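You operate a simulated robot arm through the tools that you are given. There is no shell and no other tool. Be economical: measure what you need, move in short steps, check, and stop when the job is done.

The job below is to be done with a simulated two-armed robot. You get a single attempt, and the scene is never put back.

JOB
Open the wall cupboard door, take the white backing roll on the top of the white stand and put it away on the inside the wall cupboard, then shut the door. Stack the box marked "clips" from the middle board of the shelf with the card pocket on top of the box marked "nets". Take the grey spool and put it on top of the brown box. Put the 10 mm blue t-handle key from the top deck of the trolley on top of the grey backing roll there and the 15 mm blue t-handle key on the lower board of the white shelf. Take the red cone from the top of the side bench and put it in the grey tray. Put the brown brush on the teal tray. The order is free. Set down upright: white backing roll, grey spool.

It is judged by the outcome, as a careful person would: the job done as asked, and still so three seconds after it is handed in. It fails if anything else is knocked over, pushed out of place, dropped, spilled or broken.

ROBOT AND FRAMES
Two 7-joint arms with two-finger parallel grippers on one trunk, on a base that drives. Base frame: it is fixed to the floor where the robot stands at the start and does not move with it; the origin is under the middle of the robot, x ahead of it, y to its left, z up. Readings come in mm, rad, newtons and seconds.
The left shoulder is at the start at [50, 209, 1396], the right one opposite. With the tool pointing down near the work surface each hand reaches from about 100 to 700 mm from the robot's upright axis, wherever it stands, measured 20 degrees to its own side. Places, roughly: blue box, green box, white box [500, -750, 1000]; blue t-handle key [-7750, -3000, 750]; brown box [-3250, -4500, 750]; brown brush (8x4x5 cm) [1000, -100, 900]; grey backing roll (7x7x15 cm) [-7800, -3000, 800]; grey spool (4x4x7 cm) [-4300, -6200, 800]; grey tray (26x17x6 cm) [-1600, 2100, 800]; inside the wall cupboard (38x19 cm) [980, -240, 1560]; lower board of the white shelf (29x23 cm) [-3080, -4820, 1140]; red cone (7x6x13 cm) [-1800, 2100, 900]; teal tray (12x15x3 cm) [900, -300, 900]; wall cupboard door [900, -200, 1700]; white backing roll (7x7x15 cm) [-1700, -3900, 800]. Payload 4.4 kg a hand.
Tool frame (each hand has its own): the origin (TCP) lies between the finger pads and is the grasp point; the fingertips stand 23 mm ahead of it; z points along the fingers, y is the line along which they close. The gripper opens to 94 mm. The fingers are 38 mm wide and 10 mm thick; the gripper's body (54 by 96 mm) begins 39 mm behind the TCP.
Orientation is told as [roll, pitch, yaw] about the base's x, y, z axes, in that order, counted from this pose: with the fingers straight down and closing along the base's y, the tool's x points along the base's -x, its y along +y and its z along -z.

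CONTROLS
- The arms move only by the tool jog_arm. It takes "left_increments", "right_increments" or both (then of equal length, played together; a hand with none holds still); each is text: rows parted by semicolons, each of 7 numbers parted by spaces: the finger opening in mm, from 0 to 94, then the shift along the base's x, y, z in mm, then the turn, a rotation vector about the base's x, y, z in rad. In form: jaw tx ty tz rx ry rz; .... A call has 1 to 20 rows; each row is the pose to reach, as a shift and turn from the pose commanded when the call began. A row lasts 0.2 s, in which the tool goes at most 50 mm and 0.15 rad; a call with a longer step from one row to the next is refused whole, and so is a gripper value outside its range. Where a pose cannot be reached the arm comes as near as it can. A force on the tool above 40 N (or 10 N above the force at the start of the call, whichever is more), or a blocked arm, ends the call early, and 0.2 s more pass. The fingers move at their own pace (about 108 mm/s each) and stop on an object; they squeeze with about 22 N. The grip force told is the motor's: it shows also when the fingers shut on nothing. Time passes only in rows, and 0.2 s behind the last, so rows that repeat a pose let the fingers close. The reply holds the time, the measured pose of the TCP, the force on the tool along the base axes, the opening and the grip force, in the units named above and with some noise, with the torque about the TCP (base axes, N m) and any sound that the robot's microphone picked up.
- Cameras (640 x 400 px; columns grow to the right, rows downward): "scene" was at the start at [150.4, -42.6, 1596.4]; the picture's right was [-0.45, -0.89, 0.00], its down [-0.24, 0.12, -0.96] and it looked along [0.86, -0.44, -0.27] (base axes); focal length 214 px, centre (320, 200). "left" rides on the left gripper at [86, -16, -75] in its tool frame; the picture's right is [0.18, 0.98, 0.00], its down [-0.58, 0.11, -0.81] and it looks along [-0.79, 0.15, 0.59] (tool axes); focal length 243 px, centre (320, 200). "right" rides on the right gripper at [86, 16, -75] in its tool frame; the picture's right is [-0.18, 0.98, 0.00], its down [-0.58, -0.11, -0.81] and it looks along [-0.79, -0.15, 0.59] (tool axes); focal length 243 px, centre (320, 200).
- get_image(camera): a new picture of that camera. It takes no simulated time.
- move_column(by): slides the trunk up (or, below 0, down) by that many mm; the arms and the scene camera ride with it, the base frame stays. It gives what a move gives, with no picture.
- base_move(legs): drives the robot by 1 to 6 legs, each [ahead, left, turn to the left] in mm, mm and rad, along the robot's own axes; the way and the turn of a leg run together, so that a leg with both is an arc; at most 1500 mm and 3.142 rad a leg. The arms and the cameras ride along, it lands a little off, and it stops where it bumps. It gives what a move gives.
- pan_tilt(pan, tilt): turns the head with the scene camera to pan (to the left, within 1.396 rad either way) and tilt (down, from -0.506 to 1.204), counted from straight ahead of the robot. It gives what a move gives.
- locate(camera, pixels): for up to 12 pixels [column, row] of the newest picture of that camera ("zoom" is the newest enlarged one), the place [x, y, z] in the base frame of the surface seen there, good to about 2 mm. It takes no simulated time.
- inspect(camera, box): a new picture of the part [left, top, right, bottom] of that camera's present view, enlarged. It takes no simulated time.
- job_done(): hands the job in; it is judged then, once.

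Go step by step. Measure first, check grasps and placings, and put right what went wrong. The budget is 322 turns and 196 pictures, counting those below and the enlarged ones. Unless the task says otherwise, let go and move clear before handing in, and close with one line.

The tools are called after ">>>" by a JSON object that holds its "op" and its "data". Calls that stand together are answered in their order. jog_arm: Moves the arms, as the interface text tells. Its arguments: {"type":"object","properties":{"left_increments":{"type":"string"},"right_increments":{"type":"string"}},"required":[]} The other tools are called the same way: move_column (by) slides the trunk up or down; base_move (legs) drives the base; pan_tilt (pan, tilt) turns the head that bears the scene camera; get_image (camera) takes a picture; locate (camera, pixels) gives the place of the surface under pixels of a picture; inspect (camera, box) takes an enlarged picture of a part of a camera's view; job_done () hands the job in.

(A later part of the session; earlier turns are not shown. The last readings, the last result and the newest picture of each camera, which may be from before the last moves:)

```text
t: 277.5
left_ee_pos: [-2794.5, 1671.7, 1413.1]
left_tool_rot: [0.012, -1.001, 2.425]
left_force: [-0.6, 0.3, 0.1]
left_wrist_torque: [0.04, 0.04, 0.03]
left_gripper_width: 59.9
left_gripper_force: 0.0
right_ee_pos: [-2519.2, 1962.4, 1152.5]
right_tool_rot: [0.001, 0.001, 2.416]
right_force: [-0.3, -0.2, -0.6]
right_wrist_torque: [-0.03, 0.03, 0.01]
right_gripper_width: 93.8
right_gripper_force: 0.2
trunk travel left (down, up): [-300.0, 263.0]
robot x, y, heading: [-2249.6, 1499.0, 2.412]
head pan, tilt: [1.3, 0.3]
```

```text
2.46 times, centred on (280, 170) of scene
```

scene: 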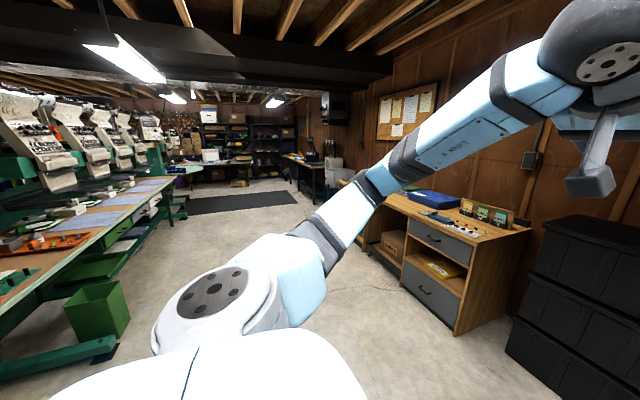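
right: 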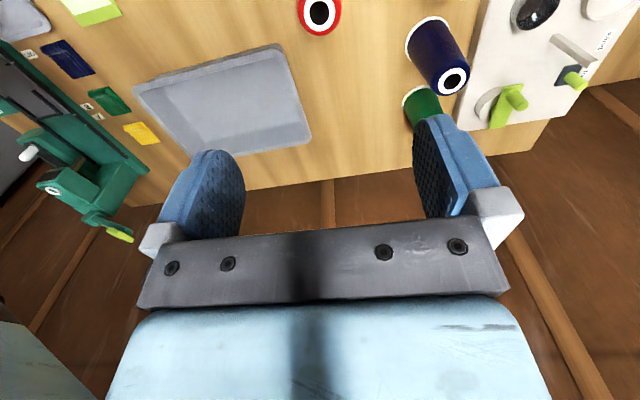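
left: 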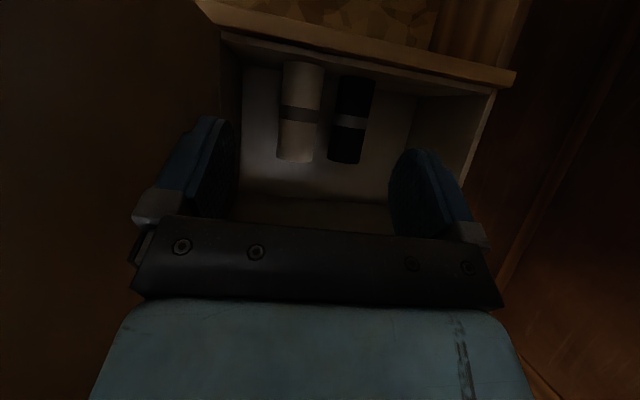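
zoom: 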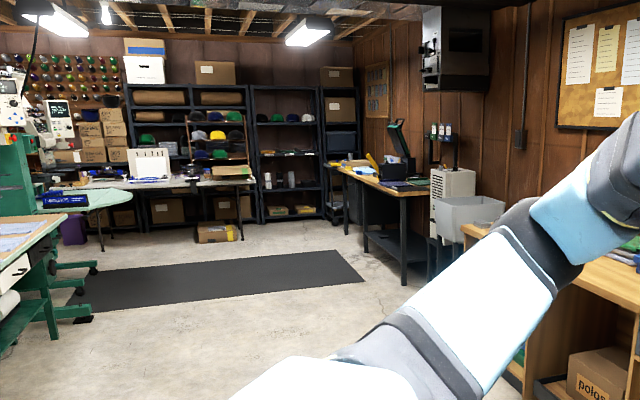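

Clear line toward [-5500,-1500]. Turn and drive that way.

>>> {"op": "base_move", "data": {"legs": [[0, 0, 1.477], [1450, 0, 0], [1450, 0, 0]]}}

>>> {"op": "pan_tilt", "data": {"pan": 0.0, "tilt": 0.25}}

>>> {"op": "get_image", "data": {"camera": "scene"}}

```text
t: 294.9
left_ee_pos: [-4508.6, -992.1, 1413.8]
left_tool_rot: [0.013, -1.002, -2.343]
left_force: [0.7, -0.5, -0.3]
left_wrist_torque: [0.0, -0.02, -0.02]
left_gripper_width: 60.3
left_gripper_force: 0.0
right_ee_pos: [-4783.3, -699.7, 1151.9]
right_tool_rot: [0.001, 0.0, -2.354]
right_force: [0.8, 0.3, 0.6]
right_wrist_torque: [0.04, 0.0, 0.0]
right_gripper_width: 94.1
right_gripper_force: 0.1
trunk travel left (down, up): [-300.0, 263.0]
robot x, y, heading: [-4309.5, -460.8, -2.361]
head pan, tilt: [1.3, 0.3]
```

```text
t: 296.3
left_ee_pos: [-4507.9, -992.4, 1413.2]
left_tool_rot: [0.012, -1.002, -2.344]
left_force: [0.2, 0.4, 0.3]
left_wrist_torque: [0.01, 0.01, -0.03]
left_gripper_width: 59.8
left_gripper_force: 0.1
right_ee_pos: [-4783.1, -700.2, 1151.8]
right_tool_rot: [0.002, 0.0, -2.355]
right_force: [-0.5, -0.4, -0.4]
right_wrist_torque: [0.01, -0.01, 0.03]
right_gripper_width: 93.9
right_gripper_force: 0.0
trunk travel left (down, up): [-300.0, 263.0]
robot x, y, heading: [-4309.1, -462.1, -2.363]
head pan, tilt: [0.0, 0.25]
```

```text
84 pictures are left
```

scene: 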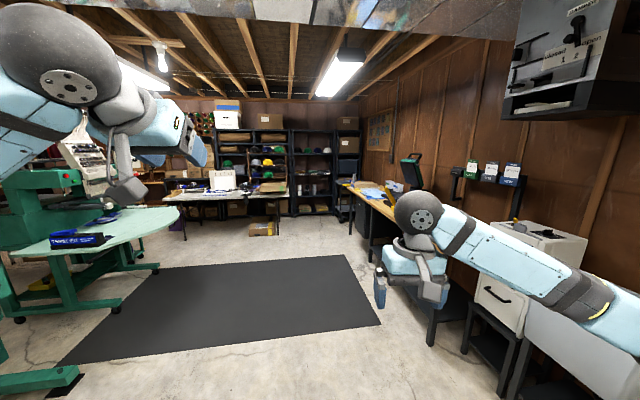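

The trolley should appear near (350,178). Zoom there.

>>> {"op": "inspect", "data": {"camera": "scene", "box": [270, 130, 430, 250]}}

>>> {"op": "locate", "data": {"camera": "scene", "pixels": [[350, 178], [365, 190], [345, 205], [375, 225], [395, 215], [330, 213], [300, 230], [430, 345], [350, 240], [210, 200]]}}

```text
3.33 times, centred on (350, 190) of scene
```

zoom: 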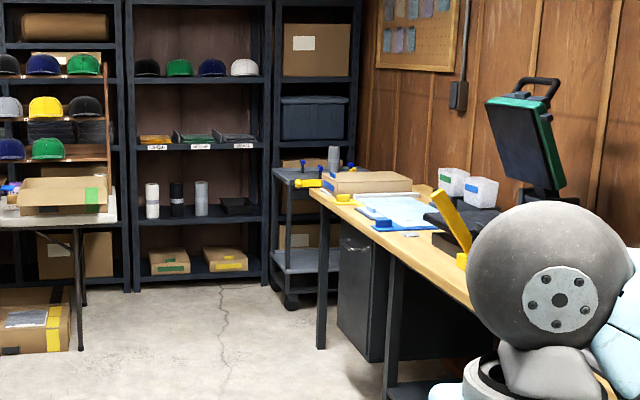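

```text
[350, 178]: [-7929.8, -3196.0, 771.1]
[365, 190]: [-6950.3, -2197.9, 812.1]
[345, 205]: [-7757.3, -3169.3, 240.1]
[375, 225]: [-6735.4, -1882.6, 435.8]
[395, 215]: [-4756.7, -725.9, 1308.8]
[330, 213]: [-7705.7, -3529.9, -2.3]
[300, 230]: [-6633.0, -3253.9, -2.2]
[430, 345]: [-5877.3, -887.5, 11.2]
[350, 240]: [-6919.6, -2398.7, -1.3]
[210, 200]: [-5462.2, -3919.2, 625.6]
```

The trolley with the grey roll stands between the desk end and the black shelf (zoom 305,180). I'll drive toward its open side.

>>> {"op": "base_move", "data": {"legs": [[0, 0, 0.066], [1300, 0, 0], [1300, 0, 0], [1250, 0, 0]]}}

>>> {"op": "pan_tilt", "data": {"pan": -1.2, "tilt": 0.45}}

>>> {"op": "get_image", "data": {"camera": "scene"}}

```text
t: 313.3
left_ee_pos: [-6728.5, -3574.0, 1418.8]
left_tool_rot: [0.01, -1.014, -2.262]
left_force: [0.7, -0.6, -0.3]
left_wrist_torque: [0.03, -0.03, -0.04]
left_gripper_width: 60.0
left_gripper_force: 0.0
right_ee_pos: [-7030.0, -3302.8, 1152.9]
right_tool_rot: [0.001, -0.003, -2.281]
right_force: [0.9, 0.9, -0.3]
right_wrist_torque: [0.0, -0.01, -0.01]
right_gripper_width: 93.9
right_gripper_force: 0.1
trunk travel left (down, up): [-300.0, 263.0]
robot x, y, heading: [-6579.3, -3029.8, -2.284]
head pan, tilt: [0.0, 0.25]
stopped in leg 4: the robot was blocked; the commanded pose is now the measured one
```

```text
t: 314.7
left_ee_pos: [-6729.8, -3573.0, 1418.9]
left_tool_rot: [0.007, -1.013, -2.265]
left_force: [-0.8, -0.4, 0.6]
left_wrist_torque: [-0.01, -0.04, -0.01]
left_gripper_width: 60.1
left_gripper_force: 0.1
right_ee_pos: [-7029.9, -3302.5, 1154.5]
right_tool_rot: [0.003, -0.003, -2.284]
right_force: [-0.4, -0.1, 0.5]
right_wrist_torque: [-0.01, -0.01, 0.0]
right_gripper_width: 93.8
right_gripper_force: 0.0
trunk travel left (down, up): [-300.0, 263.0]
robot x, y, heading: [-6578.1, -3031.6, -2.286]
head pan, tilt: [-1.201, 0.45]
```

```text
82 pictures are left
```

scene: 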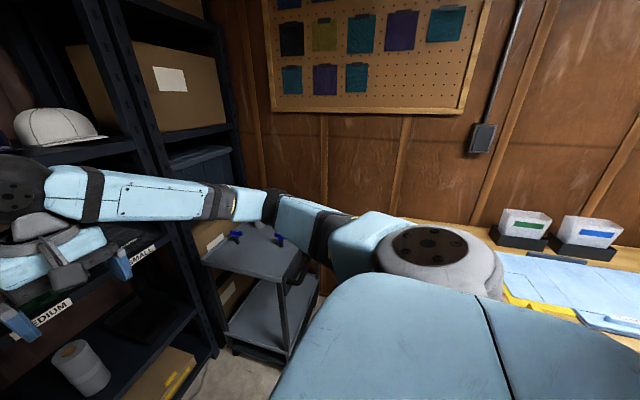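

Blocked; I'll look straight ahead and left to see what it met.

>>> {"op": "pan_tilt", "data": {"pan": 0.2, "tilt": 0.5}}

>>> {"op": "get_image", "data": {"camera": "scene"}}

```text
t: 316.2
left_ee_pos: [-6730.4, -3574.6, 1418.0]
left_tool_rot: [0.007, -1.012, -2.266]
left_force: [0.2, -0.6, -0.3]
left_wrist_torque: [0.01, 0.03, 0.0]
left_gripper_width: 59.8
left_gripper_force: 0.0
right_ee_pos: [-7031.8, -3303.1, 1154.5]
right_tool_rot: [0.002, -0.001, -2.282]
right_force: [0.3, -0.1, 0.2]
right_wrist_torque: [-0.01, -0.03, -0.04]
right_gripper_width: 94.2
right_gripper_force: 0.0
trunk travel left (down, up): [-300.0, 263.0]
robot x, y, heading: [-6576.5, -3031.5, -2.287]
head pan, tilt: [0.201, 0.499]
```

```text
81 pictures are left
```

scene: 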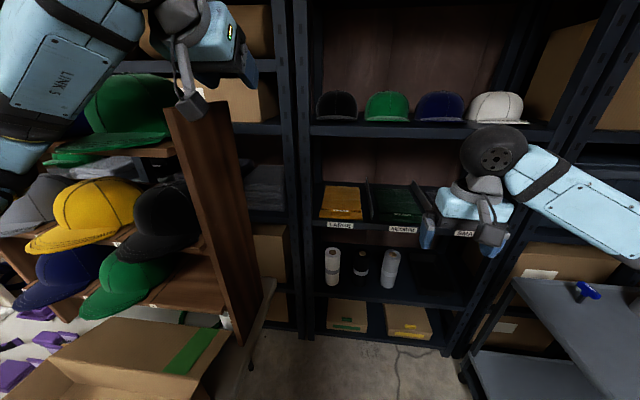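

The left wrist met the hat rack on the table at left. Back straight off and check the rack.

>>> {"op": "base_move", "data": {"legs": [[-180, 0, 0]]}}

>>> {"op": "get_image", "data": {"camera": "scene"}}

```text
t: 317.7
left_ee_pos: [-6617.2, -3444.3, 1416.4]
left_tool_rot: [0.008, -1.01, -2.265]
left_force: [0.9, -0.3, -0.3]
left_wrist_torque: [0.0, 0.01, 0.02]
left_gripper_width: 60.0
left_gripper_force: 0.1
right_ee_pos: [-6917.3, -3172.3, 1151.9]
right_tool_rot: [0.002, 0.002, -2.282]
right_force: [-1.2, 0.2, 0.1]
right_wrist_torque: [-0.01, 0.01, 0.0]
right_gripper_width: 94.0
right_gripper_force: 0.2
trunk travel left (down, up): [-300.0, 263.0]
robot x, y, heading: [-6457.5, -2901.6, -2.288]
head pan, tilt: [0.201, 0.499]
```

```text
80 pictures are left
```

scene: 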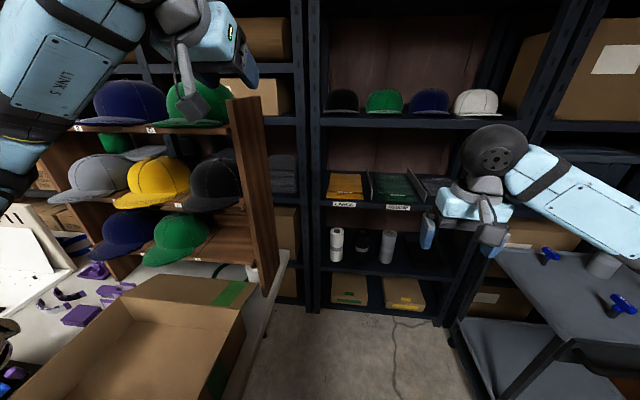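

The rack and hats look intact. The trolley at right shows two blue keys (550,257), (622,303) and the grey roll (605,265). Aim the camera there.

>>> {"op": "pan_tilt", "data": {"pan": -0.7, "tilt": 0.55}}

>>> {"op": "get_image", "data": {"camera": "scene"}}

```text
t: 318.9
left_ee_pos: [-6618.7, -3445.4, 1416.8]
left_tool_rot: [0.007, -1.009, -2.265]
left_force: [0.7, 0.2, 0.7]
left_wrist_torque: [-0.03, -0.01, -0.02]
left_gripper_width: 59.7
left_gripper_force: 0.0
right_ee_pos: [-6916.0, -3173.5, 1151.8]
right_tool_rot: [0.002, 0.001, -2.283]
right_force: [0.9, 0.9, 0.4]
right_wrist_torque: [-0.01, 0.03, 0.01]
right_gripper_width: 93.8
right_gripper_force: 0.1
trunk travel left (down, up): [-300.0, 263.0]
robot x, y, heading: [-6457.7, -2898.0, -2.283]
head pan, tilt: [-0.7, 0.55]
```

```text
79 pictures are left
```

scene: 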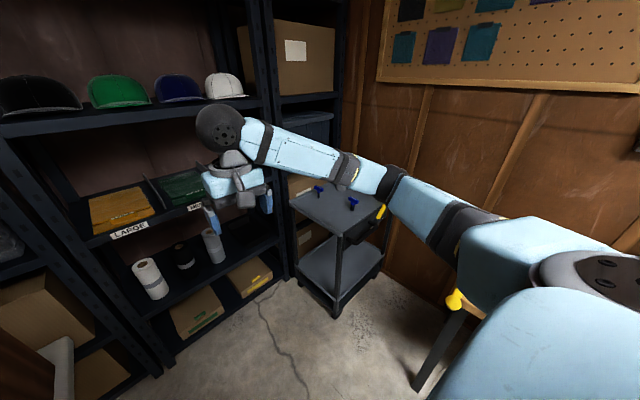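

>>> {"op": "inspect", "data": {"camera": "scene", "box": [270, 160, 410, 270]}}

>>> {"op": "locate", "data": {"camera": "scene", "pixels": [[319, 190], [353, 202], [291, 205], [340, 235], [383, 210], [337, 318], [300, 282], [380, 275], [418, 385], [285, 285], [340, 340], [160, 375]]}}

```text
3.64 times, centred on (340, 215) of scene
```

zoom: 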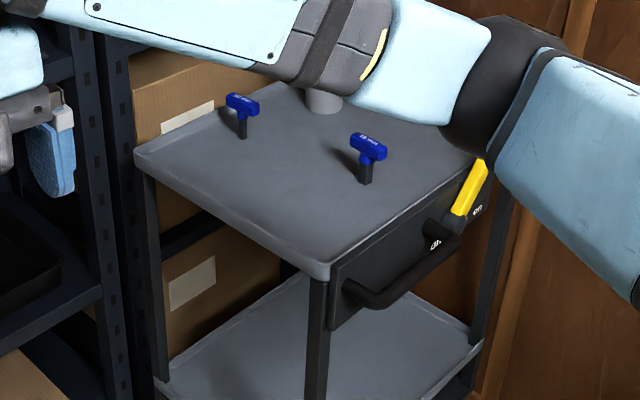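

```text
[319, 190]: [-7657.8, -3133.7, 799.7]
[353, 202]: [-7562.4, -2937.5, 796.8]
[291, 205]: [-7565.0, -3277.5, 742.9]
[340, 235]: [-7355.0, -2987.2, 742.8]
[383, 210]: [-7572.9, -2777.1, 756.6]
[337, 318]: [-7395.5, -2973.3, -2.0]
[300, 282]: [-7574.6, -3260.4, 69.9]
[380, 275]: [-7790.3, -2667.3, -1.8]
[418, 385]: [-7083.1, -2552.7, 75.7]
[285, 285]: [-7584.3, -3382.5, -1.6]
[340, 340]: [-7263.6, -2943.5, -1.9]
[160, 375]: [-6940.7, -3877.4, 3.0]
```

Keys stand upright at ≈[-7658,-3134] and [-7562,-2938], deck z≈743. I'll approach from the open side facing -n (heading 2.556): turn, shift, then advance.

>>> {"op": "base_move", "data": {"legs": [[0, 0, -1.444]]}}

>>> {"op": "pan_tilt", "data": {"pan": 0.5, "tilt": 0.5}}

>>> {"op": "get_image", "data": {"camera": "scene"}}

```text
t: 321.0
left_ee_pos: [-6835.3, -3285.0, 1434.8]
left_tool_rot: [0.014, -1.043, -2.756]
left_force: [0.3, -0.2, -0.1]
left_wrist_torque: [-0.01, 0.0, -0.01]
left_gripper_width: 59.7
left_gripper_force: 0.0
right_ee_pos: [-6973.4, -2893.0, 1157.9]
right_tool_rot: [0.011, -0.019, -2.794]
right_force: [-0.6, -0.6, -0.3]
right_wrist_torque: [0.02, 0.0, 0.01]
right_gripper_width: 93.8
right_gripper_force: 0.1
trunk travel left (down, up): [-300.0, 263.0]
robot x, y, heading: [-6455.4, -2893.4, -2.796]
head pan, tilt: [-0.7, 0.55]
stopped in leg 1: the robot was blocked; the commanded pose is now the measured one
```

```text
t: 322.4
left_ee_pos: [-6848.9, -3286.6, 1427.1]
left_tool_rot: [0.01, -1.029, -2.765]
left_force: [0.5, -0.9, -0.4]
left_wrist_torque: [0.01, -0.01, 0.0]
left_gripper_width: 60.0
left_gripper_force: 0.1
right_ee_pos: [-6979.6, -2895.9, 1156.8]
right_tool_rot: [0.011, -0.013, -2.802]
right_force: [-0.4, -0.1, 0.0]
right_wrist_torque: [-0.01, 0.0, 0.0]
right_gripper_width: 94.0
right_gripper_force: 0.0
trunk travel left (down, up): [-300.0, 263.0]
robot x, y, heading: [-6452.7, -2894.6, -2.802]
head pan, tilt: [0.499, 0.499]
```

```text
77 pictures are left
```

scene: 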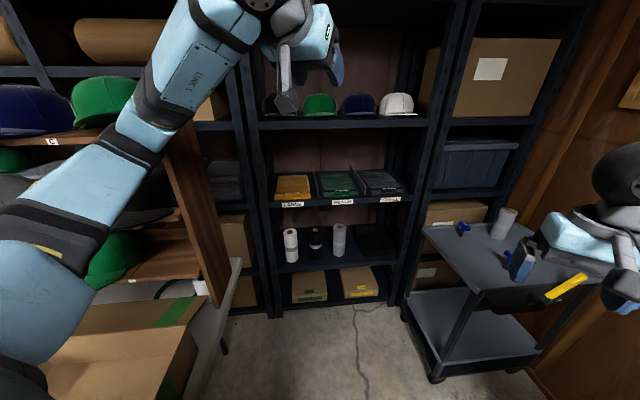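

The left forearm touched the hat-rack plank while turning. Turn back a bit, then retreat from it.

>>> {"op": "base_move", "data": {"legs": [[0, 0, 0.2]]}}

>>> {"op": "base_move", "data": {"legs": [[-300, -60, 0]]}}

>>> {"op": "get_image", "data": {"camera": "scene"}}

```text
t: 323.5
left_ee_pos: [-6772.0, -3371.9, 1421.0]
left_tool_rot: [-0.004, -1.019, -2.556]
left_force: [-1.0, 0.2, -0.6]
left_wrist_torque: [0.02, 0.01, -0.02]
left_gripper_width: 60.0
left_gripper_force: 0.1
right_ee_pos: [-6973.4, -3010.1, 1152.4]
right_tool_rot: [0.001, -0.001, -2.606]
right_force: [-0.5, 0.3, -0.6]
right_wrist_torque: [-0.02, 0.01, 0.03]
right_gripper_width: 93.8
right_gripper_force: 0.1
trunk travel left (down, up): [-300.0, 263.0]
robot x, y, heading: [-6455.2, -2894.4, -2.611]
head pan, tilt: [0.499, 0.499]
```

```text
t: 325.6
left_ee_pos: [-6536.4, -3172.5, 1420.6]
left_tool_rot: [-0.006, -1.018, -2.54]
left_force: [-0.8, 0.6, -1.0]
left_wrist_torque: [-0.01, -0.01, 0.01]
left_gripper_width: 60.0
left_gripper_force: 0.0
right_ee_pos: [-6746.8, -2814.2, 1152.6]
right_tool_rot: [0.002, 0.0, -2.586]
right_force: [0.1, 0.5, -0.6]
right_wrist_torque: [0.02, 0.0, -0.01]
right_gripper_width: 94.0
right_gripper_force: 0.1
trunk travel left (down, up): [-300.0, 263.0]
robot x, y, heading: [-6231.7, -2686.4, -2.592]
head pan, tilt: [0.499, 0.499]
```

```text
76 pictures are left
```

scene: 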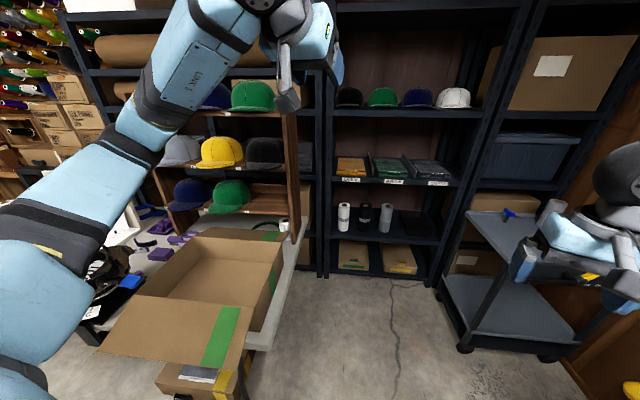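

Rack intact. Measure table/rack edge and the shelf.

>>> {"op": "locate", "data": {"camera": "scene", "pixels": [[295, 200], [297, 230], [275, 330], [250, 345], [245, 395], [320, 275], [430, 283], [460, 352], [465, 215], [525, 285], [150, 380], [290, 130]]}}

```text
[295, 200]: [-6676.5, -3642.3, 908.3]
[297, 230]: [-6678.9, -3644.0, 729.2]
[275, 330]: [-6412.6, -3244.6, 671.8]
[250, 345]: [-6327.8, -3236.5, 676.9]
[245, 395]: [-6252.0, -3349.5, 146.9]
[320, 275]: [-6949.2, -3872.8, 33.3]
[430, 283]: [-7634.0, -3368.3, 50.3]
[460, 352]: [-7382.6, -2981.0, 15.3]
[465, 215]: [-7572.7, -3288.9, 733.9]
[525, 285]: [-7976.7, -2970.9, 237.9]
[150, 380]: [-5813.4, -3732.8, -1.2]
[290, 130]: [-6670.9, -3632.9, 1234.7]
```

>>> {"op": "inspect", "data": {"camera": "scene", "box": [460, 180, 640, 300]}}

>>> {"op": "locate", "data": {"camera": "zoom", "pixels": [[325, 80], [320, 110], [170, 110], [178, 112], [40, 110], [300, 160], [260, 200]]}}

```text
3.33 times, centred on (550, 240) of scene
```

zoom: 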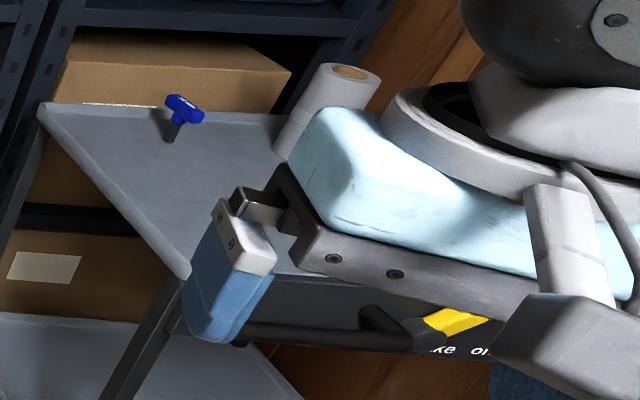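

```text
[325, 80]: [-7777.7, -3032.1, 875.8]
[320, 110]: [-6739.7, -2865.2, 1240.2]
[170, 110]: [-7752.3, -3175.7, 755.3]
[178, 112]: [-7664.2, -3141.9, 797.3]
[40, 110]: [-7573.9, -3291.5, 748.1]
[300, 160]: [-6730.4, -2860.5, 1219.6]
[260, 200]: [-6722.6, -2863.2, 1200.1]
```

The roll is at ≈[-7812,-3040], top ≈893. I'll retract the right hand a bit, then turn at this safer spot and strafe into the pocket in stages.

>>> {"op": "jog_arm", "data": {"right_increments": "94 37 23 0 0 0 0; 94 74 46 0 0 0 0; 94 111 68 0 0 0 0; 94 111 68 0 0 0 0"}}

>>> {"op": "base_move", "data": {"legs": [[0, 0, -1.135], [285, 0, 0]]}}

>>> {"op": "pan_tilt", "data": {"pan": 0.6, "tilt": 0.55}}

>>> {"op": "get_image", "data": {"camera": "scene"}}

```text
t: 326.6
left_ee_pos: [-6536.1, -3173.2, 1420.3]
left_tool_rot: [-0.005, -1.017, -2.538]
left_force: [-0.3, -0.4, -0.4]
left_wrist_torque: [0.01, 0.06, 0.01]
left_gripper_width: 59.8
left_gripper_force: 0.1
right_ee_pos: [-6633.8, -2750.3, 1153.1]
right_tool_rot: [0.002, 0.0, -2.588]
right_force: [-0.3, -0.2, 0.0]
right_wrist_torque: [-0.01, 0.01, -0.02]
right_gripper_width: 94.0
right_gripper_force: 0.0
trunk travel left (down, up): [-300.0, 263.0]
robot x, y, heading: [-6228.9, -2688.4, -2.593]
head pan, tilt: [0.499, 0.499]
```

```text
t: 331.4
left_ee_pos: [-7040.3, -2459.3, 1420.7]
left_tool_rot: [-0.005, -1.019, 2.618]
left_force: [-0.3, -1.0, -0.3]
left_wrist_torque: [-0.01, -0.01, 0.01]
left_gripper_width: 59.7
left_gripper_force: 0.2
right_ee_pos: [-6701.1, -2188.5, 1151.8]
right_tool_rot: [0.003, 0.001, 2.57]
right_force: [0.0, 0.2, -0.8]
right_wrist_torque: [-0.01, -0.05, 0.01]
right_gripper_width: 94.1
right_gripper_force: 0.0
trunk travel left (down, up): [-300.0, 263.0]
robot x, y, heading: [-6474.4, -2530.8, 2.56]
head pan, tilt: [0.499, 0.499]
```

```text
t: 332.1
left_ee_pos: [-7040.4, -2459.5, 1420.7]
left_tool_rot: [-0.005, -1.017, 2.615]
left_force: [-0.5, -1.3, -0.7]
left_wrist_torque: [0.01, 0.02, 0.01]
left_gripper_width: 60.2
left_gripper_force: 0.1
right_ee_pos: [-6702.2, -2189.8, 1152.9]
right_tool_rot: [0.002, 0.0, 2.569]
right_force: [0.2, 0.7, -0.9]
right_wrist_torque: [-0.01, 0.0, -0.02]
right_gripper_width: 94.0
right_gripper_force: 0.0
trunk travel left (down, up): [-300.0, 263.0]
robot x, y, heading: [-6472.9, -2531.8, 2.565]
head pan, tilt: [0.6, 0.55]
```

```text
74 pictures are left
```

scene: 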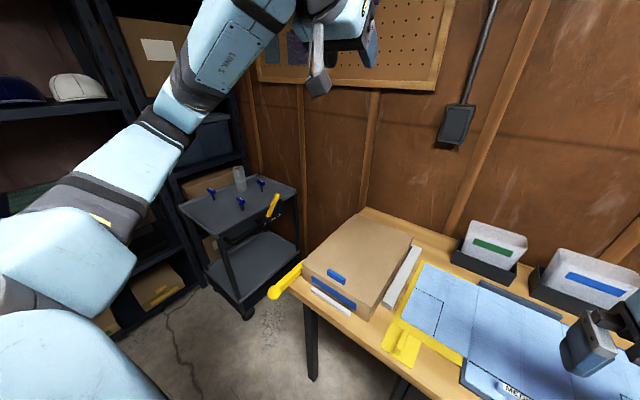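

Three blue keys are on the trolley: (212,192), (241,203), (261,184). Zoom to read them.

>>> {"op": "inspect", "data": {"camera": "scene", "box": [190, 155, 290, 235]}}

>>> {"op": "locate", "data": {"camera": "zoom", "pixels": [[135, 180], [325, 225], [455, 140], [310, 80], [310, 120], [20, 270], [250, 390], [615, 170], [330, 280], [145, 235], [455, 185]]}}

```text
5.00 times, centred on (240, 195) of scene
```

zoom: 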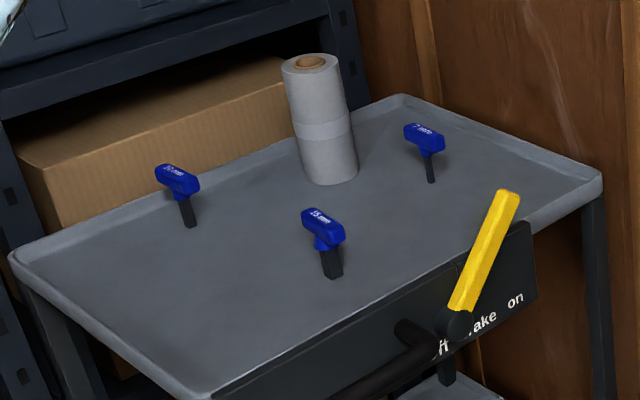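

```text
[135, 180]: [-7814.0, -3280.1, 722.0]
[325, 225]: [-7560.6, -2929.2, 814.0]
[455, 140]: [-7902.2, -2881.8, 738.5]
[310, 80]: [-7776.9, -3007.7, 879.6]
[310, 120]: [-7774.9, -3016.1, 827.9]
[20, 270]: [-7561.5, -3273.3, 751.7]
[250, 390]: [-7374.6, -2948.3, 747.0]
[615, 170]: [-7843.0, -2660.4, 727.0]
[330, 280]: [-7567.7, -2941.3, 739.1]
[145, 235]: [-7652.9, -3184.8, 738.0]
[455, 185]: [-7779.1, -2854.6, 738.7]
```

Labels: left "10 mm", front "15 mm", right "7 mm". Locate the handle bar ends and confirm the 10 mm label.

>>> {"op": "inspect", "data": {"camera": "scene", "box": [205, 180, 250, 215]}}

>>> {"op": "locate", "data": {"camera": "zoom", "pixels": [[50, 110], [75, 118], [100, 135], [92, 165], [480, 285], [510, 300], [540, 330], [515, 370], [92, 190], [522, 400]]}}

```text
11.43 times, centred on (228, 198) of scene
```

zoom: 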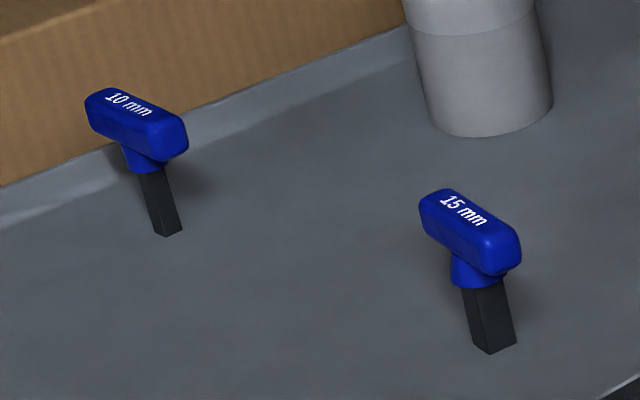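

```text
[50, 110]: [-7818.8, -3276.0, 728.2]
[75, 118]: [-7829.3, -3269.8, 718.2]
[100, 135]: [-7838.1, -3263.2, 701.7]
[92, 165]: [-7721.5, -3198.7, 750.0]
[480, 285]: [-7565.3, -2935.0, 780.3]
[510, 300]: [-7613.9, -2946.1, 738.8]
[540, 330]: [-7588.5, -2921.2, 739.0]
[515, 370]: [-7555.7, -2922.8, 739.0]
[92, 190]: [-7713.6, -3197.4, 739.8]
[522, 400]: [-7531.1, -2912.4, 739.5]
```

Labels are clear now: 10 mm at left, 15 mm at right. Locate points on the handles of this zoom.

>>> {"op": "locate", "data": {"camera": "zoom", "pixels": [[92, 105], [135, 118], [180, 140], [160, 190], [166, 225], [428, 205], [470, 225], [512, 250], [490, 300], [495, 345], [490, 120]]}}

```text
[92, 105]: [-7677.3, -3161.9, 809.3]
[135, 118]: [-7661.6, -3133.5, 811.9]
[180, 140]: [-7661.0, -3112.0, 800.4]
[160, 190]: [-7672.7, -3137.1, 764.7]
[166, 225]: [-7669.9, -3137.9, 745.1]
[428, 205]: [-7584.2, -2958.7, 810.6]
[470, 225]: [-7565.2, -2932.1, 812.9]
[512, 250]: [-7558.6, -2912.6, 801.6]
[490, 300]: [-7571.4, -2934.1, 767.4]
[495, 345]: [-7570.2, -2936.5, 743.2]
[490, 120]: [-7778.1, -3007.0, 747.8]
```

Bar ends measured: the 10 mm key is centred ≈[-7670,-3137] (bar ~1.2 rad), the 15 mm ≈[-7571,-2936] (bar ~1.07 rad), tops 813. Strafe left 600 into the pocket.

>>> {"op": "base_move", "data": {"legs": [[0, 600, 0]]}}

>>> {"op": "get_image", "data": {"camera": "scene"}}

```text
t: 337.9
left_ee_pos: [-7373.9, -2962.5, 1420.2]
left_tool_rot: [-0.004, -1.018, 2.608]
left_force: [0.1, 0.6, -1.0]
left_wrist_torque: [-0.01, 0.0, 0.02]
left_gripper_width: 60.0
left_gripper_force: 0.1
right_ee_pos: [-7031.3, -2696.5, 1152.4]
right_tool_rot: [0.002, 0.001, 2.561]
right_force: [0.7, 0.9, -0.1]
right_wrist_torque: [0.03, 0.04, 0.01]
right_gripper_width: 94.2
right_gripper_force: 0.1
trunk travel left (down, up): [-300.0, 263.0]
robot x, y, heading: [-6807.7, -3038.9, 2.548]
head pan, tilt: [0.6, 0.55]
```

```text
71 pictures are left
```

scene: 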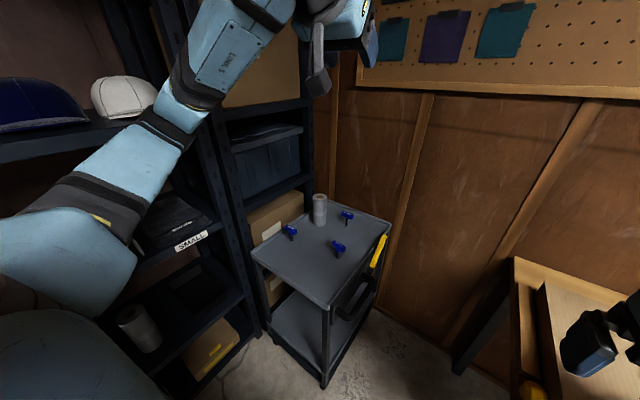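

Advance to reach: 140 ahead and 120 left, then check elbow clearance.

>>> {"op": "base_move", "data": {"legs": [[140, 0, 0.008], [0, 120, 0]]}}

>>> {"op": "jog_arm", "data": {"left_increments": "80 -15 -25 -45 -0.05 -0.09 0.04; 80 -30 -50 -90 -0.1 -0.18 0.08; 80 -45 -75 -135 -0.15 -0.26 0.12; 80 -60 -90 -180 -0.19 -0.33 0.16; 80 -60 -90 -225 -0.212 -0.36 0.18; 80 -60 -90 -270 -0.212 -0.36 0.18; 80 -60 -90 -315 -0.212 -0.36 0.18; 80 -60 -90 -360 -0.212 -0.36 0.18; 80 -60 -90 -400 -0.212 -0.36 0.18; 80 -60 -90 -400 -0.212 -0.36 0.18"}}

>>> {"op": "get_image", "data": {"camera": "scene"}}

```text
t: 340.6
left_ee_pos: [-7530.0, -2964.4, 1426.1]
left_tool_rot: [0.024, -1.017, 2.572]
left_force: [0.1, 0.7, 0.4]
left_wrist_torque: [-0.02, 0.0, 0.01]
left_gripper_width: 59.9
left_gripper_force: 0.1
right_ee_pos: [-7193.3, -2705.4, 1153.7]
right_tool_rot: [0.016, -0.006, 2.559]
right_force: [0.6, -0.4, -0.9]
right_wrist_torque: [-0.03, 0.05, 0.0]
right_gripper_width: 93.8
right_gripper_force: 0.1
trunk travel left (down, up): [-300.0, 263.0]
robot x, y, heading: [-6977.3, -3054.9, 2.552]
head pan, tilt: [0.6, 0.55]
stopped in leg 2: the robot was blocked; the commanded pose is now the measured one
```

```text
refused: row 1 steps farther than a row can; nothing moved
```

```text
70 pictures are left
```

scene: 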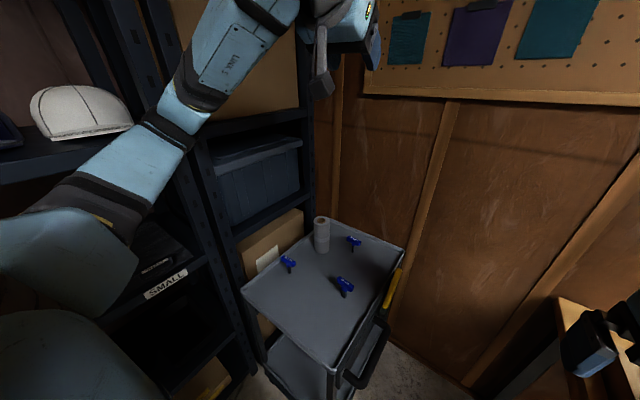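

The arm touched the shelf upright. Slide right 70 mm, then lower the hand with smaller steps.

>>> {"op": "base_move", "data": {"legs": [[0, -70, 0]]}}

>>> {"op": "jog_arm", "data": {"left_increments": "80 -8 -10 -40 -0.05 -0.08 0.04; 80 -16 -20 -80 -0.1 -0.16 0.08; 80 -24 -30 -120 -0.15 -0.24 0.12; 80 -32 -40 -160 -0.19 -0.32 0.16; 80 -40 -50 -200 -0.212 -0.36 0.2; 80 -48 -60 -240 -0.212 -0.36 0.2; 80 -56 -70 -280 -0.212 -0.36 0.2; 80 -64 -80 -320 -0.212 -0.36 0.2; 80 -72 -90 -360 -0.212 -0.36 0.2; 80 -80 -100 -400 -0.212 -0.36 0.2; 80 -80 -100 -440 -0.212 -0.36 0.2; 80 -80 -100 -480 -0.212 -0.36 0.2"}}

>>> {"op": "get_image", "data": {"camera": "scene"}}

```text
t: 341.9
left_ee_pos: [-7508.0, -2917.4, 1416.5]
left_tool_rot: [-0.001, -1.007, 2.598]
left_force: [-0.7, -1.1, 0.5]
left_wrist_torque: [0.01, 0.01, 0.03]
left_gripper_width: 59.9
left_gripper_force: 0.1
right_ee_pos: [-7167.9, -2654.2, 1152.5]
right_tool_rot: [0.001, 0.0, 2.558]
right_force: [0.5, -0.6, -0.1]
right_wrist_torque: [0.01, 0.02, 0.0]
right_gripper_width: 94.1
right_gripper_force: 0.0
trunk travel left (down, up): [-300.0, 263.0]
robot x, y, heading: [-6945.7, -2997.0, 2.556]
head pan, tilt: [0.6, 0.55]
```

```text
t: 344.5
left_ee_pos: [-7591.0, -3014.5, 936.8]
left_tool_rot: [0.041, -0.595, 2.77]
left_force: [0.0, 0.5, 0.0]
left_wrist_torque: [0.04, -0.01, 0.03]
left_gripper_width: 80.0
left_gripper_force: 0.1
right_ee_pos: [-7168.2, -2654.0, 1152.0]
right_tool_rot: [0.001, -0.001, 2.56]
right_force: [-0.3, 0.8, -0.6]
right_wrist_torque: [0.03, 0.01, 0.02]
right_gripper_width: 94.3
right_gripper_force: 0.1
trunk travel left (down, up): [-300.0, 263.0]
robot x, y, heading: [-6942.4, -2999.7, 2.551]
head pan, tilt: [0.6, 0.55]
```

```text
69 pictures are left
```

scene: 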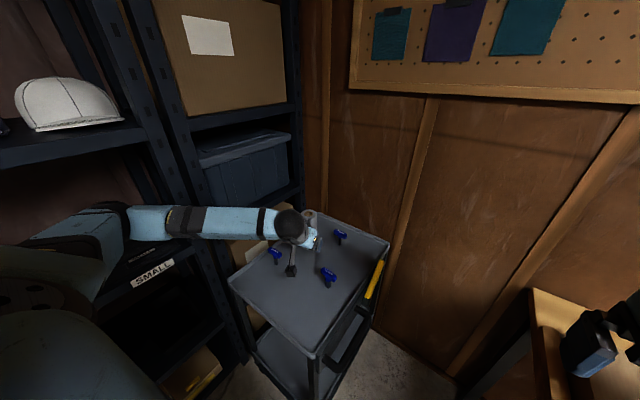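

The hand is between the keys at z 937. Move over the 10 mm key.

>>> {"op": "jog_arm", "data": {"left_increments": "86 -26 -40 0 0 0 0; 86 -53 -81 -15 0 0 0; 86 -79 -122 -35 0 0 0; 86 -79 -122 -50 0 0 0; 86 -79 -122 -50 0 0 0"}}

>>> {"op": "get_image", "data": {"camera": "left"}}

```text
refused: row 2 steps farther than a row can; nothing moved
```

```text
68 pictures are left
```

left: 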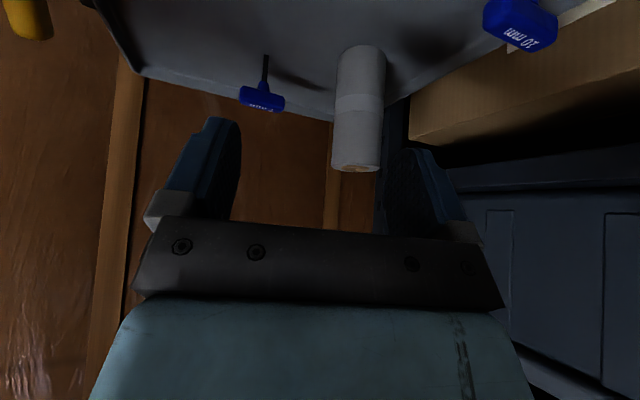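

The view shows the roll and the keys. Measure the roll's top and the key from this camera, then move.

>>> {"op": "locate", "data": {"camera": "left", "pixels": [[355, 167], [340, 160], [375, 162], [357, 150], [360, 110], [345, 70], [520, 20], [495, 15], [545, 35], [362, 170]]}}

>>> {"op": "jog_arm", "data": {"left_increments": "86 -20 -30 0 0 0 0; 86 -40 -61 -5 0 0 0; 86 -60 -92 -15 0 0 0; 86 -79 -122 -30 0 0 0; 86 -79 -122 -45 0 0 0; 86 -79 -122 -45 0 0 0"}}

>>> {"op": "get_image", "data": {"camera": "left"}}

>>> {"op": "inspect", "data": {"camera": "scene", "box": [220, 180, 400, 300]}}

```text
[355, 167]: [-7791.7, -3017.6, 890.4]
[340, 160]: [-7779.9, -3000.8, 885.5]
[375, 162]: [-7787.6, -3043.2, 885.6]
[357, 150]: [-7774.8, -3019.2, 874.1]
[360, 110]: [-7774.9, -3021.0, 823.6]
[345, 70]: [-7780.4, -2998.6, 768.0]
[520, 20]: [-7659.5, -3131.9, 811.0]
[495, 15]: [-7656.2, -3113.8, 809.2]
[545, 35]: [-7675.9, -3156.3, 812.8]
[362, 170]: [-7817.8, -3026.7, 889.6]
```

```text
t: 345.9
left_ee_pos: [-7668.3, -3141.5, 893.0]
left_tool_rot: [0.041, -0.593, 2.77]
left_force: [-0.4, -0.1, 0.2]
left_wrist_torque: [-0.01, -0.03, -0.01]
left_gripper_width: 85.8
left_gripper_force: 0.0
right_ee_pos: [-7168.1, -2653.9, 1152.0]
right_tool_rot: [0.003, 0.0, 2.559]
right_force: [0.7, 0.0, -0.1]
right_wrist_torque: [-0.02, 0.04, 0.03]
right_gripper_width: 94.0
right_gripper_force: 0.1
trunk travel left (down, up): [-300.0, 263.0]
robot x, y, heading: [-6940.8, -2994.1, 2.56]
head pan, tilt: [0.6, 0.55]
```

```text
67 pictures are left
```

left: 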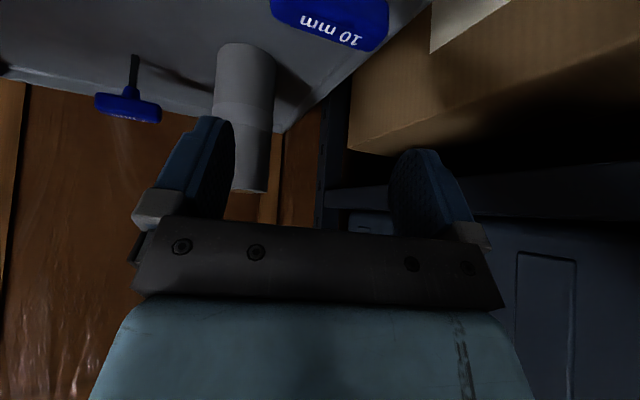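

```text
3.33 times, centred on (310, 240) of scene
```

zoom: 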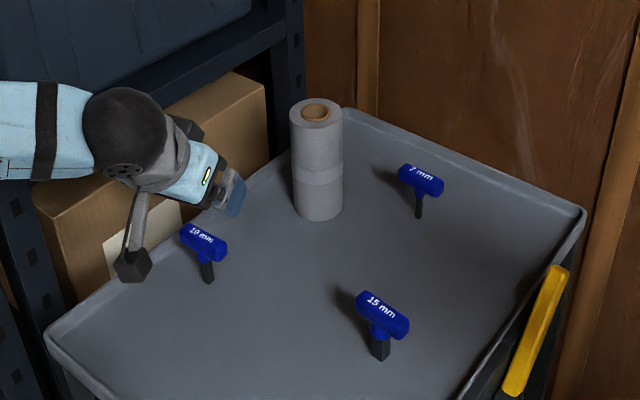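

Confirmed "10 mm"; the bar centre is ≈[-7666,-3135]. Descend onto it and close on the bar ends.

>>> {"op": "jog_arm", "data": {"left_increments": "86 2 6 -30 0 0 -0.05; 86 2 6 -60 0 0 -0.06; 86 2 6 -80 0 0 -0.06; 86 2 6 -89 0 0 -0.06; 86 2 6 -89 0 0 -0.06; 30 2 6 -89 0 0 -0.06; 30 2 6 -89 0 0 -0.06; 30 2 6 -89 0 0 -0.06"}}

>>> {"op": "inspect", "data": {"camera": "scene", "box": [220, 180, 400, 300]}}

```text
t: 347.7
left_ee_pos: [-7665.5, -3133.1, 804.9]
left_tool_rot: [0.041, -0.595, 2.709]
left_force: [0.3, 0.0, -0.8]
left_wrist_torque: [-0.02, 0.01, 0.03]
left_gripper_width: 64.5
left_gripper_force: 22.1
right_ee_pos: [-7167.9, -2653.9, 1152.2]
right_tool_rot: [0.002, -0.002, 2.557]
right_force: [0.1, -0.2, 0.1]
right_wrist_torque: [0.0, 0.03, 0.0]
right_gripper_width: 93.9
right_gripper_force: 0.0
trunk travel left (down, up): [-300.0, 263.0]
robot x, y, heading: [-6942.1, -3001.8, 2.555]
head pan, tilt: [0.6, 0.55]
```

```text
3.33 times, centred on (310, 240) of scene
```

zoom: 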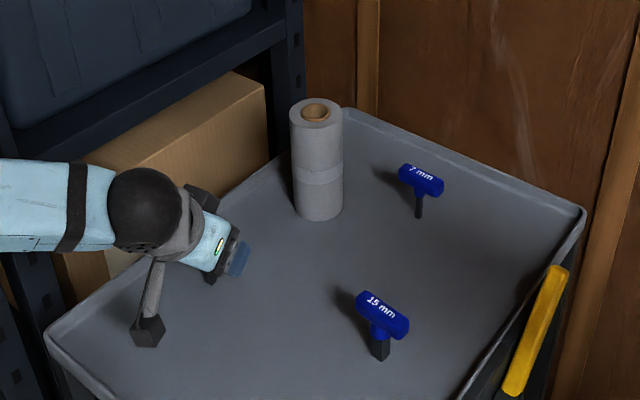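

Gripped (64.5 mm). Lift well above the roll's top, then move over the roll.

>>> {"op": "jog_arm", "data": {"left_increments": "30 0 0 20 0 0 0; 30 0 0 60 0 0 0; 30 0 0 105 0 0 0; 30 0 0 150 0 0 0; 30 0 0 185 0 0 0; 30 -34 29 185 0 0 0; 30 -68 58 185 0 0 0; 30 -102 87 185 0 0 0; 30 -136 116 185 0 0 0; 30 -136 116 185 0 0 0; 30 -136 116 185 0 0 0"}}

>>> {"op": "get_image", "data": {"camera": "left"}}

>>> {"op": "inspect", "data": {"camera": "scene", "box": [240, 150, 400, 270]}}

```text
t: 350.1
left_ee_pos: [-7803.1, -3019.1, 990.0]
left_tool_rot: [0.041, -0.591, 2.71]
left_force: [-0.3, 0.9, -0.8]
left_wrist_torque: [0.01, 0.02, 0.0]
left_gripper_width: 64.3
left_gripper_force: 21.9
right_ee_pos: [-7168.7, -2653.4, 1152.0]
right_tool_rot: [0.002, 0.0, 2.558]
right_force: [0.5, -0.9, -0.3]
right_wrist_torque: [-0.02, -0.02, 0.01]
right_gripper_width: 93.8
right_gripper_force: 0.1
trunk travel left (down, up): [-300.0, 263.0]
robot x, y, heading: [-6943.4, -2995.8, 2.552]
head pan, tilt: [0.6, 0.55]
```

```text
64 pictures are left
```

left: 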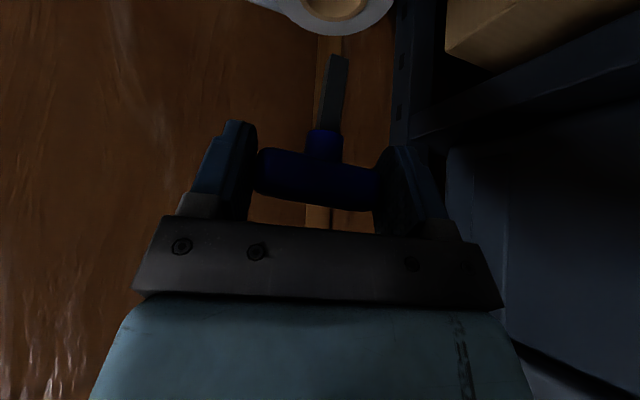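

```text
3.33 times, centred on (320, 210) of scene
```

zoom: 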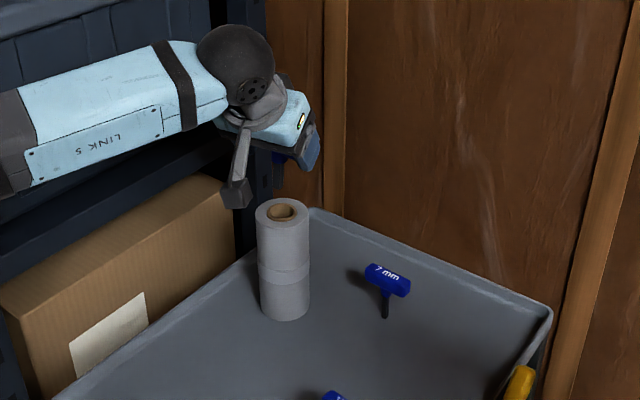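

Measure the roll's core from the scene zoom and the shaft tip from the left camera.

>>> {"op": "locate", "data": {"camera": "zoom", "pixels": [[282, 202], [262, 212], [302, 212], [280, 224], [282, 240], [270, 206], [295, 206]]}}

>>> {"op": "locate", "data": {"camera": "left", "pixels": [[338, 62], [333, 90], [322, 130], [340, 30], [300, 20], [375, 20], [345, 8], [265, 170], [375, 185]]}}

```text
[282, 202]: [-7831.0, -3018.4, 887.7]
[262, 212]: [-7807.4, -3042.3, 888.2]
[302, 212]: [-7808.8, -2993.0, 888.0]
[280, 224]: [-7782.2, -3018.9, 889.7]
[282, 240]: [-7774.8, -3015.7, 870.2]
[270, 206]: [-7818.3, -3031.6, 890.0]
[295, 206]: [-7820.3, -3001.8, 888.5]
```

```text
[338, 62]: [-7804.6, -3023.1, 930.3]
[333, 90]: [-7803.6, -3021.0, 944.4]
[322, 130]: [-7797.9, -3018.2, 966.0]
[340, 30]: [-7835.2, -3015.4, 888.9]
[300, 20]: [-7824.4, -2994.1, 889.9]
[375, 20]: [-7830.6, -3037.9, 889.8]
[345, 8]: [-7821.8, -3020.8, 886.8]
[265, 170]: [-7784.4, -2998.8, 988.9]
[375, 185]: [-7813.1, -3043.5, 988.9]
```

The shaft (≈[-7809,-3021]) is over the core centre [-7808,-3018]. Lower it into the core gently.

>>> {"op": "jog_arm", "data": {"left_increments": "30 0 2 -25 0 0 0; 30 0 2 -45 0 0 0; 30 0 2 -60 0 0 0; 30 0 2 -70 0 0 0; 30 0 2 -70 0 0 0"}}

>>> {"op": "inspect", "data": {"camera": "scene", "box": [240, 150, 400, 270]}}

```text
t: 351.3
left_ee_pos: [-7801.6, -3014.2, 919.9]
left_tool_rot: [0.042, -0.595, 2.709]
left_force: [0.0, 0.0, 16.4]
left_wrist_torque: [0.15, 0.07, -0.03]
left_gripper_width: 61.2
left_gripper_force: 22.2
right_ee_pos: [-7165.3, -2654.8, 1153.3]
right_tool_rot: [0.003, -0.003, 2.557]
right_force: [-0.6, -0.7, -0.3]
right_wrist_torque: [-0.01, -0.03, 0.01]
right_gripper_width: 93.9
right_gripper_force: 0.0
trunk travel left (down, up): [-300.0, 263.0]
robot x, y, heading: [-6943.9, -2995.9, 2.552]
head pan, tilt: [0.6, 0.55]
```

```text
3.33 times, centred on (320, 210) of scene
```

zoom: 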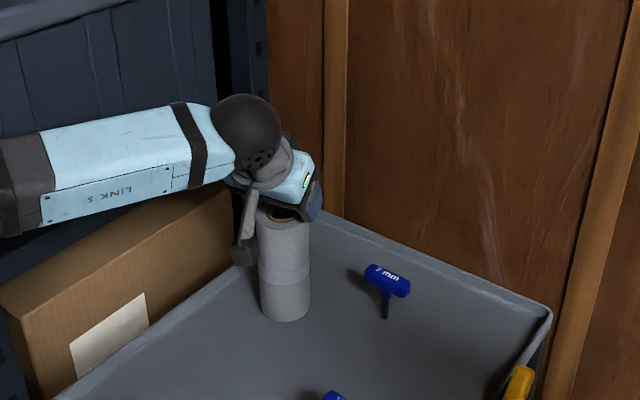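

There's contact (16 N) with the shaft ~30 mm down the core. Look from the left camera.

>>> {"op": "get_image", "data": {"camera": "left"}}

```text
61 pictures are left
```

left: 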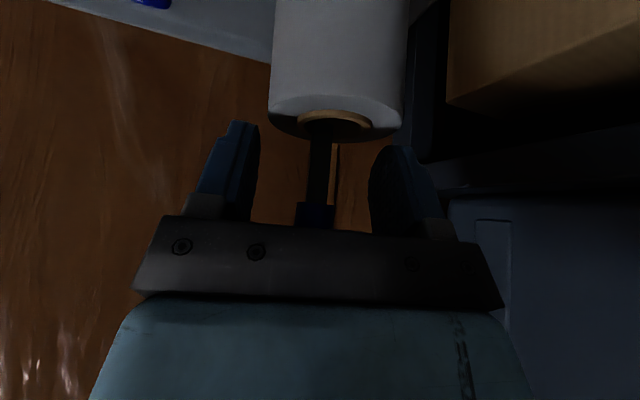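

The roll's "hole" is actually a closed, shallow disc, so the key stands on it and slid up in the grip. Check the shaft's verticality.

>>> {"op": "inspect", "data": {"camera": "left", "box": [260, 90, 420, 240]}}

>>> {"op": "locate", "data": {"camera": "left", "pixels": [[318, 200], [318, 190], [319, 175], [319, 160], [320, 145], [320, 138], [312, 215], [330, 215], [335, 115], [300, 115]]}}

```text
2.67 times, centred on (340, 165) of left
```

zoom: 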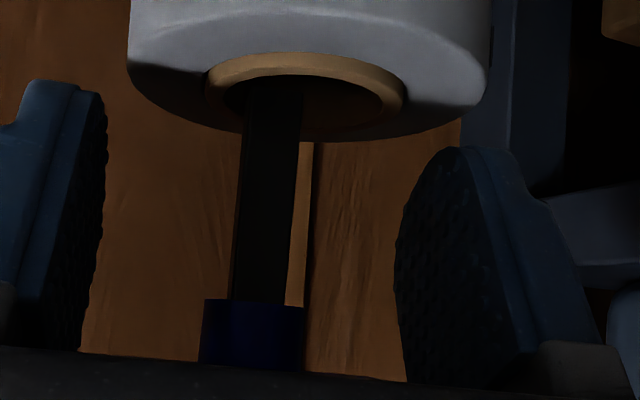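

```text
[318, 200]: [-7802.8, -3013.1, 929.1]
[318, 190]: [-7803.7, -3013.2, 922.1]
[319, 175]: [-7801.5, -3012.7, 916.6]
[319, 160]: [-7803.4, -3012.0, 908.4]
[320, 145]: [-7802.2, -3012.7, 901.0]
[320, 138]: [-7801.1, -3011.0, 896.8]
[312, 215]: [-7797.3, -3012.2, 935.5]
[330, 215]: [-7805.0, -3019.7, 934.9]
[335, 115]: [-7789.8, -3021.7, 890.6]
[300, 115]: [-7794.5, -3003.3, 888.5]
```

The shaft is vertical (x,y constant from z 929 to 897) and stands inside the core ring. Relieve the push, open, and retreat along the tool axis.

>>> {"op": "jog_arm", "data": {"left_increments": "30 0 0 2 0 0 0; 30 0 0 2 0 0 0"}}

>>> {"op": "jog_arm", "data": {"left_increments": "72 0 0 0 0 0 0; 86 0 0 0 0 0 0; 86 0 0 0 0 0 0; 86 10 -5 16 0 0 0; 86 20 -10 33 0 0 0; 86 35 -16 58 0 0 0; 86 50 -23 82 0 0 0; 86 65 -30 107 0 0 0"}}

>>> {"op": "inspect", "data": {"camera": "scene", "box": [240, 150, 400, 270]}}

```text
t: 351.9
left_ee_pos: [-7801.5, -3014.4, 919.7]
left_tool_rot: [0.042, -0.592, 2.71]
left_force: [2.8, 1.1, 5.9]
left_wrist_torque: [0.08, -0.04, -0.02]
left_gripper_width: 61.2
left_gripper_force: 22.0
right_ee_pos: [-7167.8, -2653.4, 1152.3]
right_tool_rot: [0.003, 0.001, 2.558]
right_force: [0.0, 0.1, 0.3]
right_wrist_torque: [0.01, 0.02, -0.03]
right_gripper_width: 94.2
right_gripper_force: 0.0
trunk travel left (down, up): [-300.0, 263.0]
robot x, y, heading: [-6941.9, -2995.5, 2.55]
head pan, tilt: [0.6, 0.55]
```

```text
t: 353.7
left_ee_pos: [-7738.7, -3046.6, 1025.5]
left_tool_rot: [0.041, -0.593, 2.709]
left_force: [0.4, -0.4, -0.4]
left_wrist_torque: [0.01, -0.02, -0.03]
left_gripper_width: 85.8
left_gripper_force: 0.2
right_ee_pos: [-7167.7, -2653.7, 1152.9]
right_tool_rot: [0.002, -0.002, 2.559]
right_force: [0.2, 0.5, -0.2]
right_wrist_torque: [0.01, -0.01, -0.01]
right_gripper_width: 94.0
right_gripper_force: 0.0
trunk travel left (down, up): [-300.0, 263.0]
robot x, y, heading: [-6941.8, -2999.6, 2.55]
head pan, tilt: [0.6, 0.55]
```

```text
3.33 times, centred on (320, 210) of scene
```

zoom: 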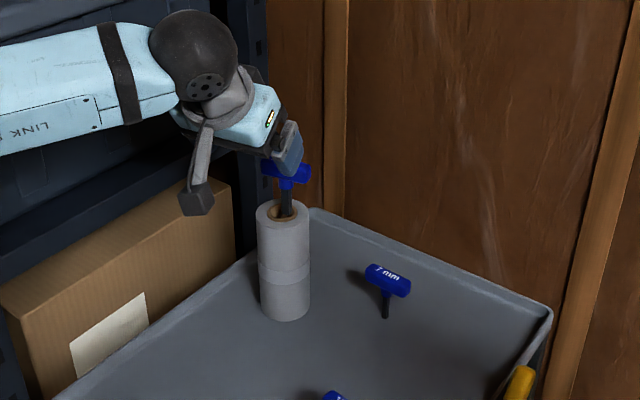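

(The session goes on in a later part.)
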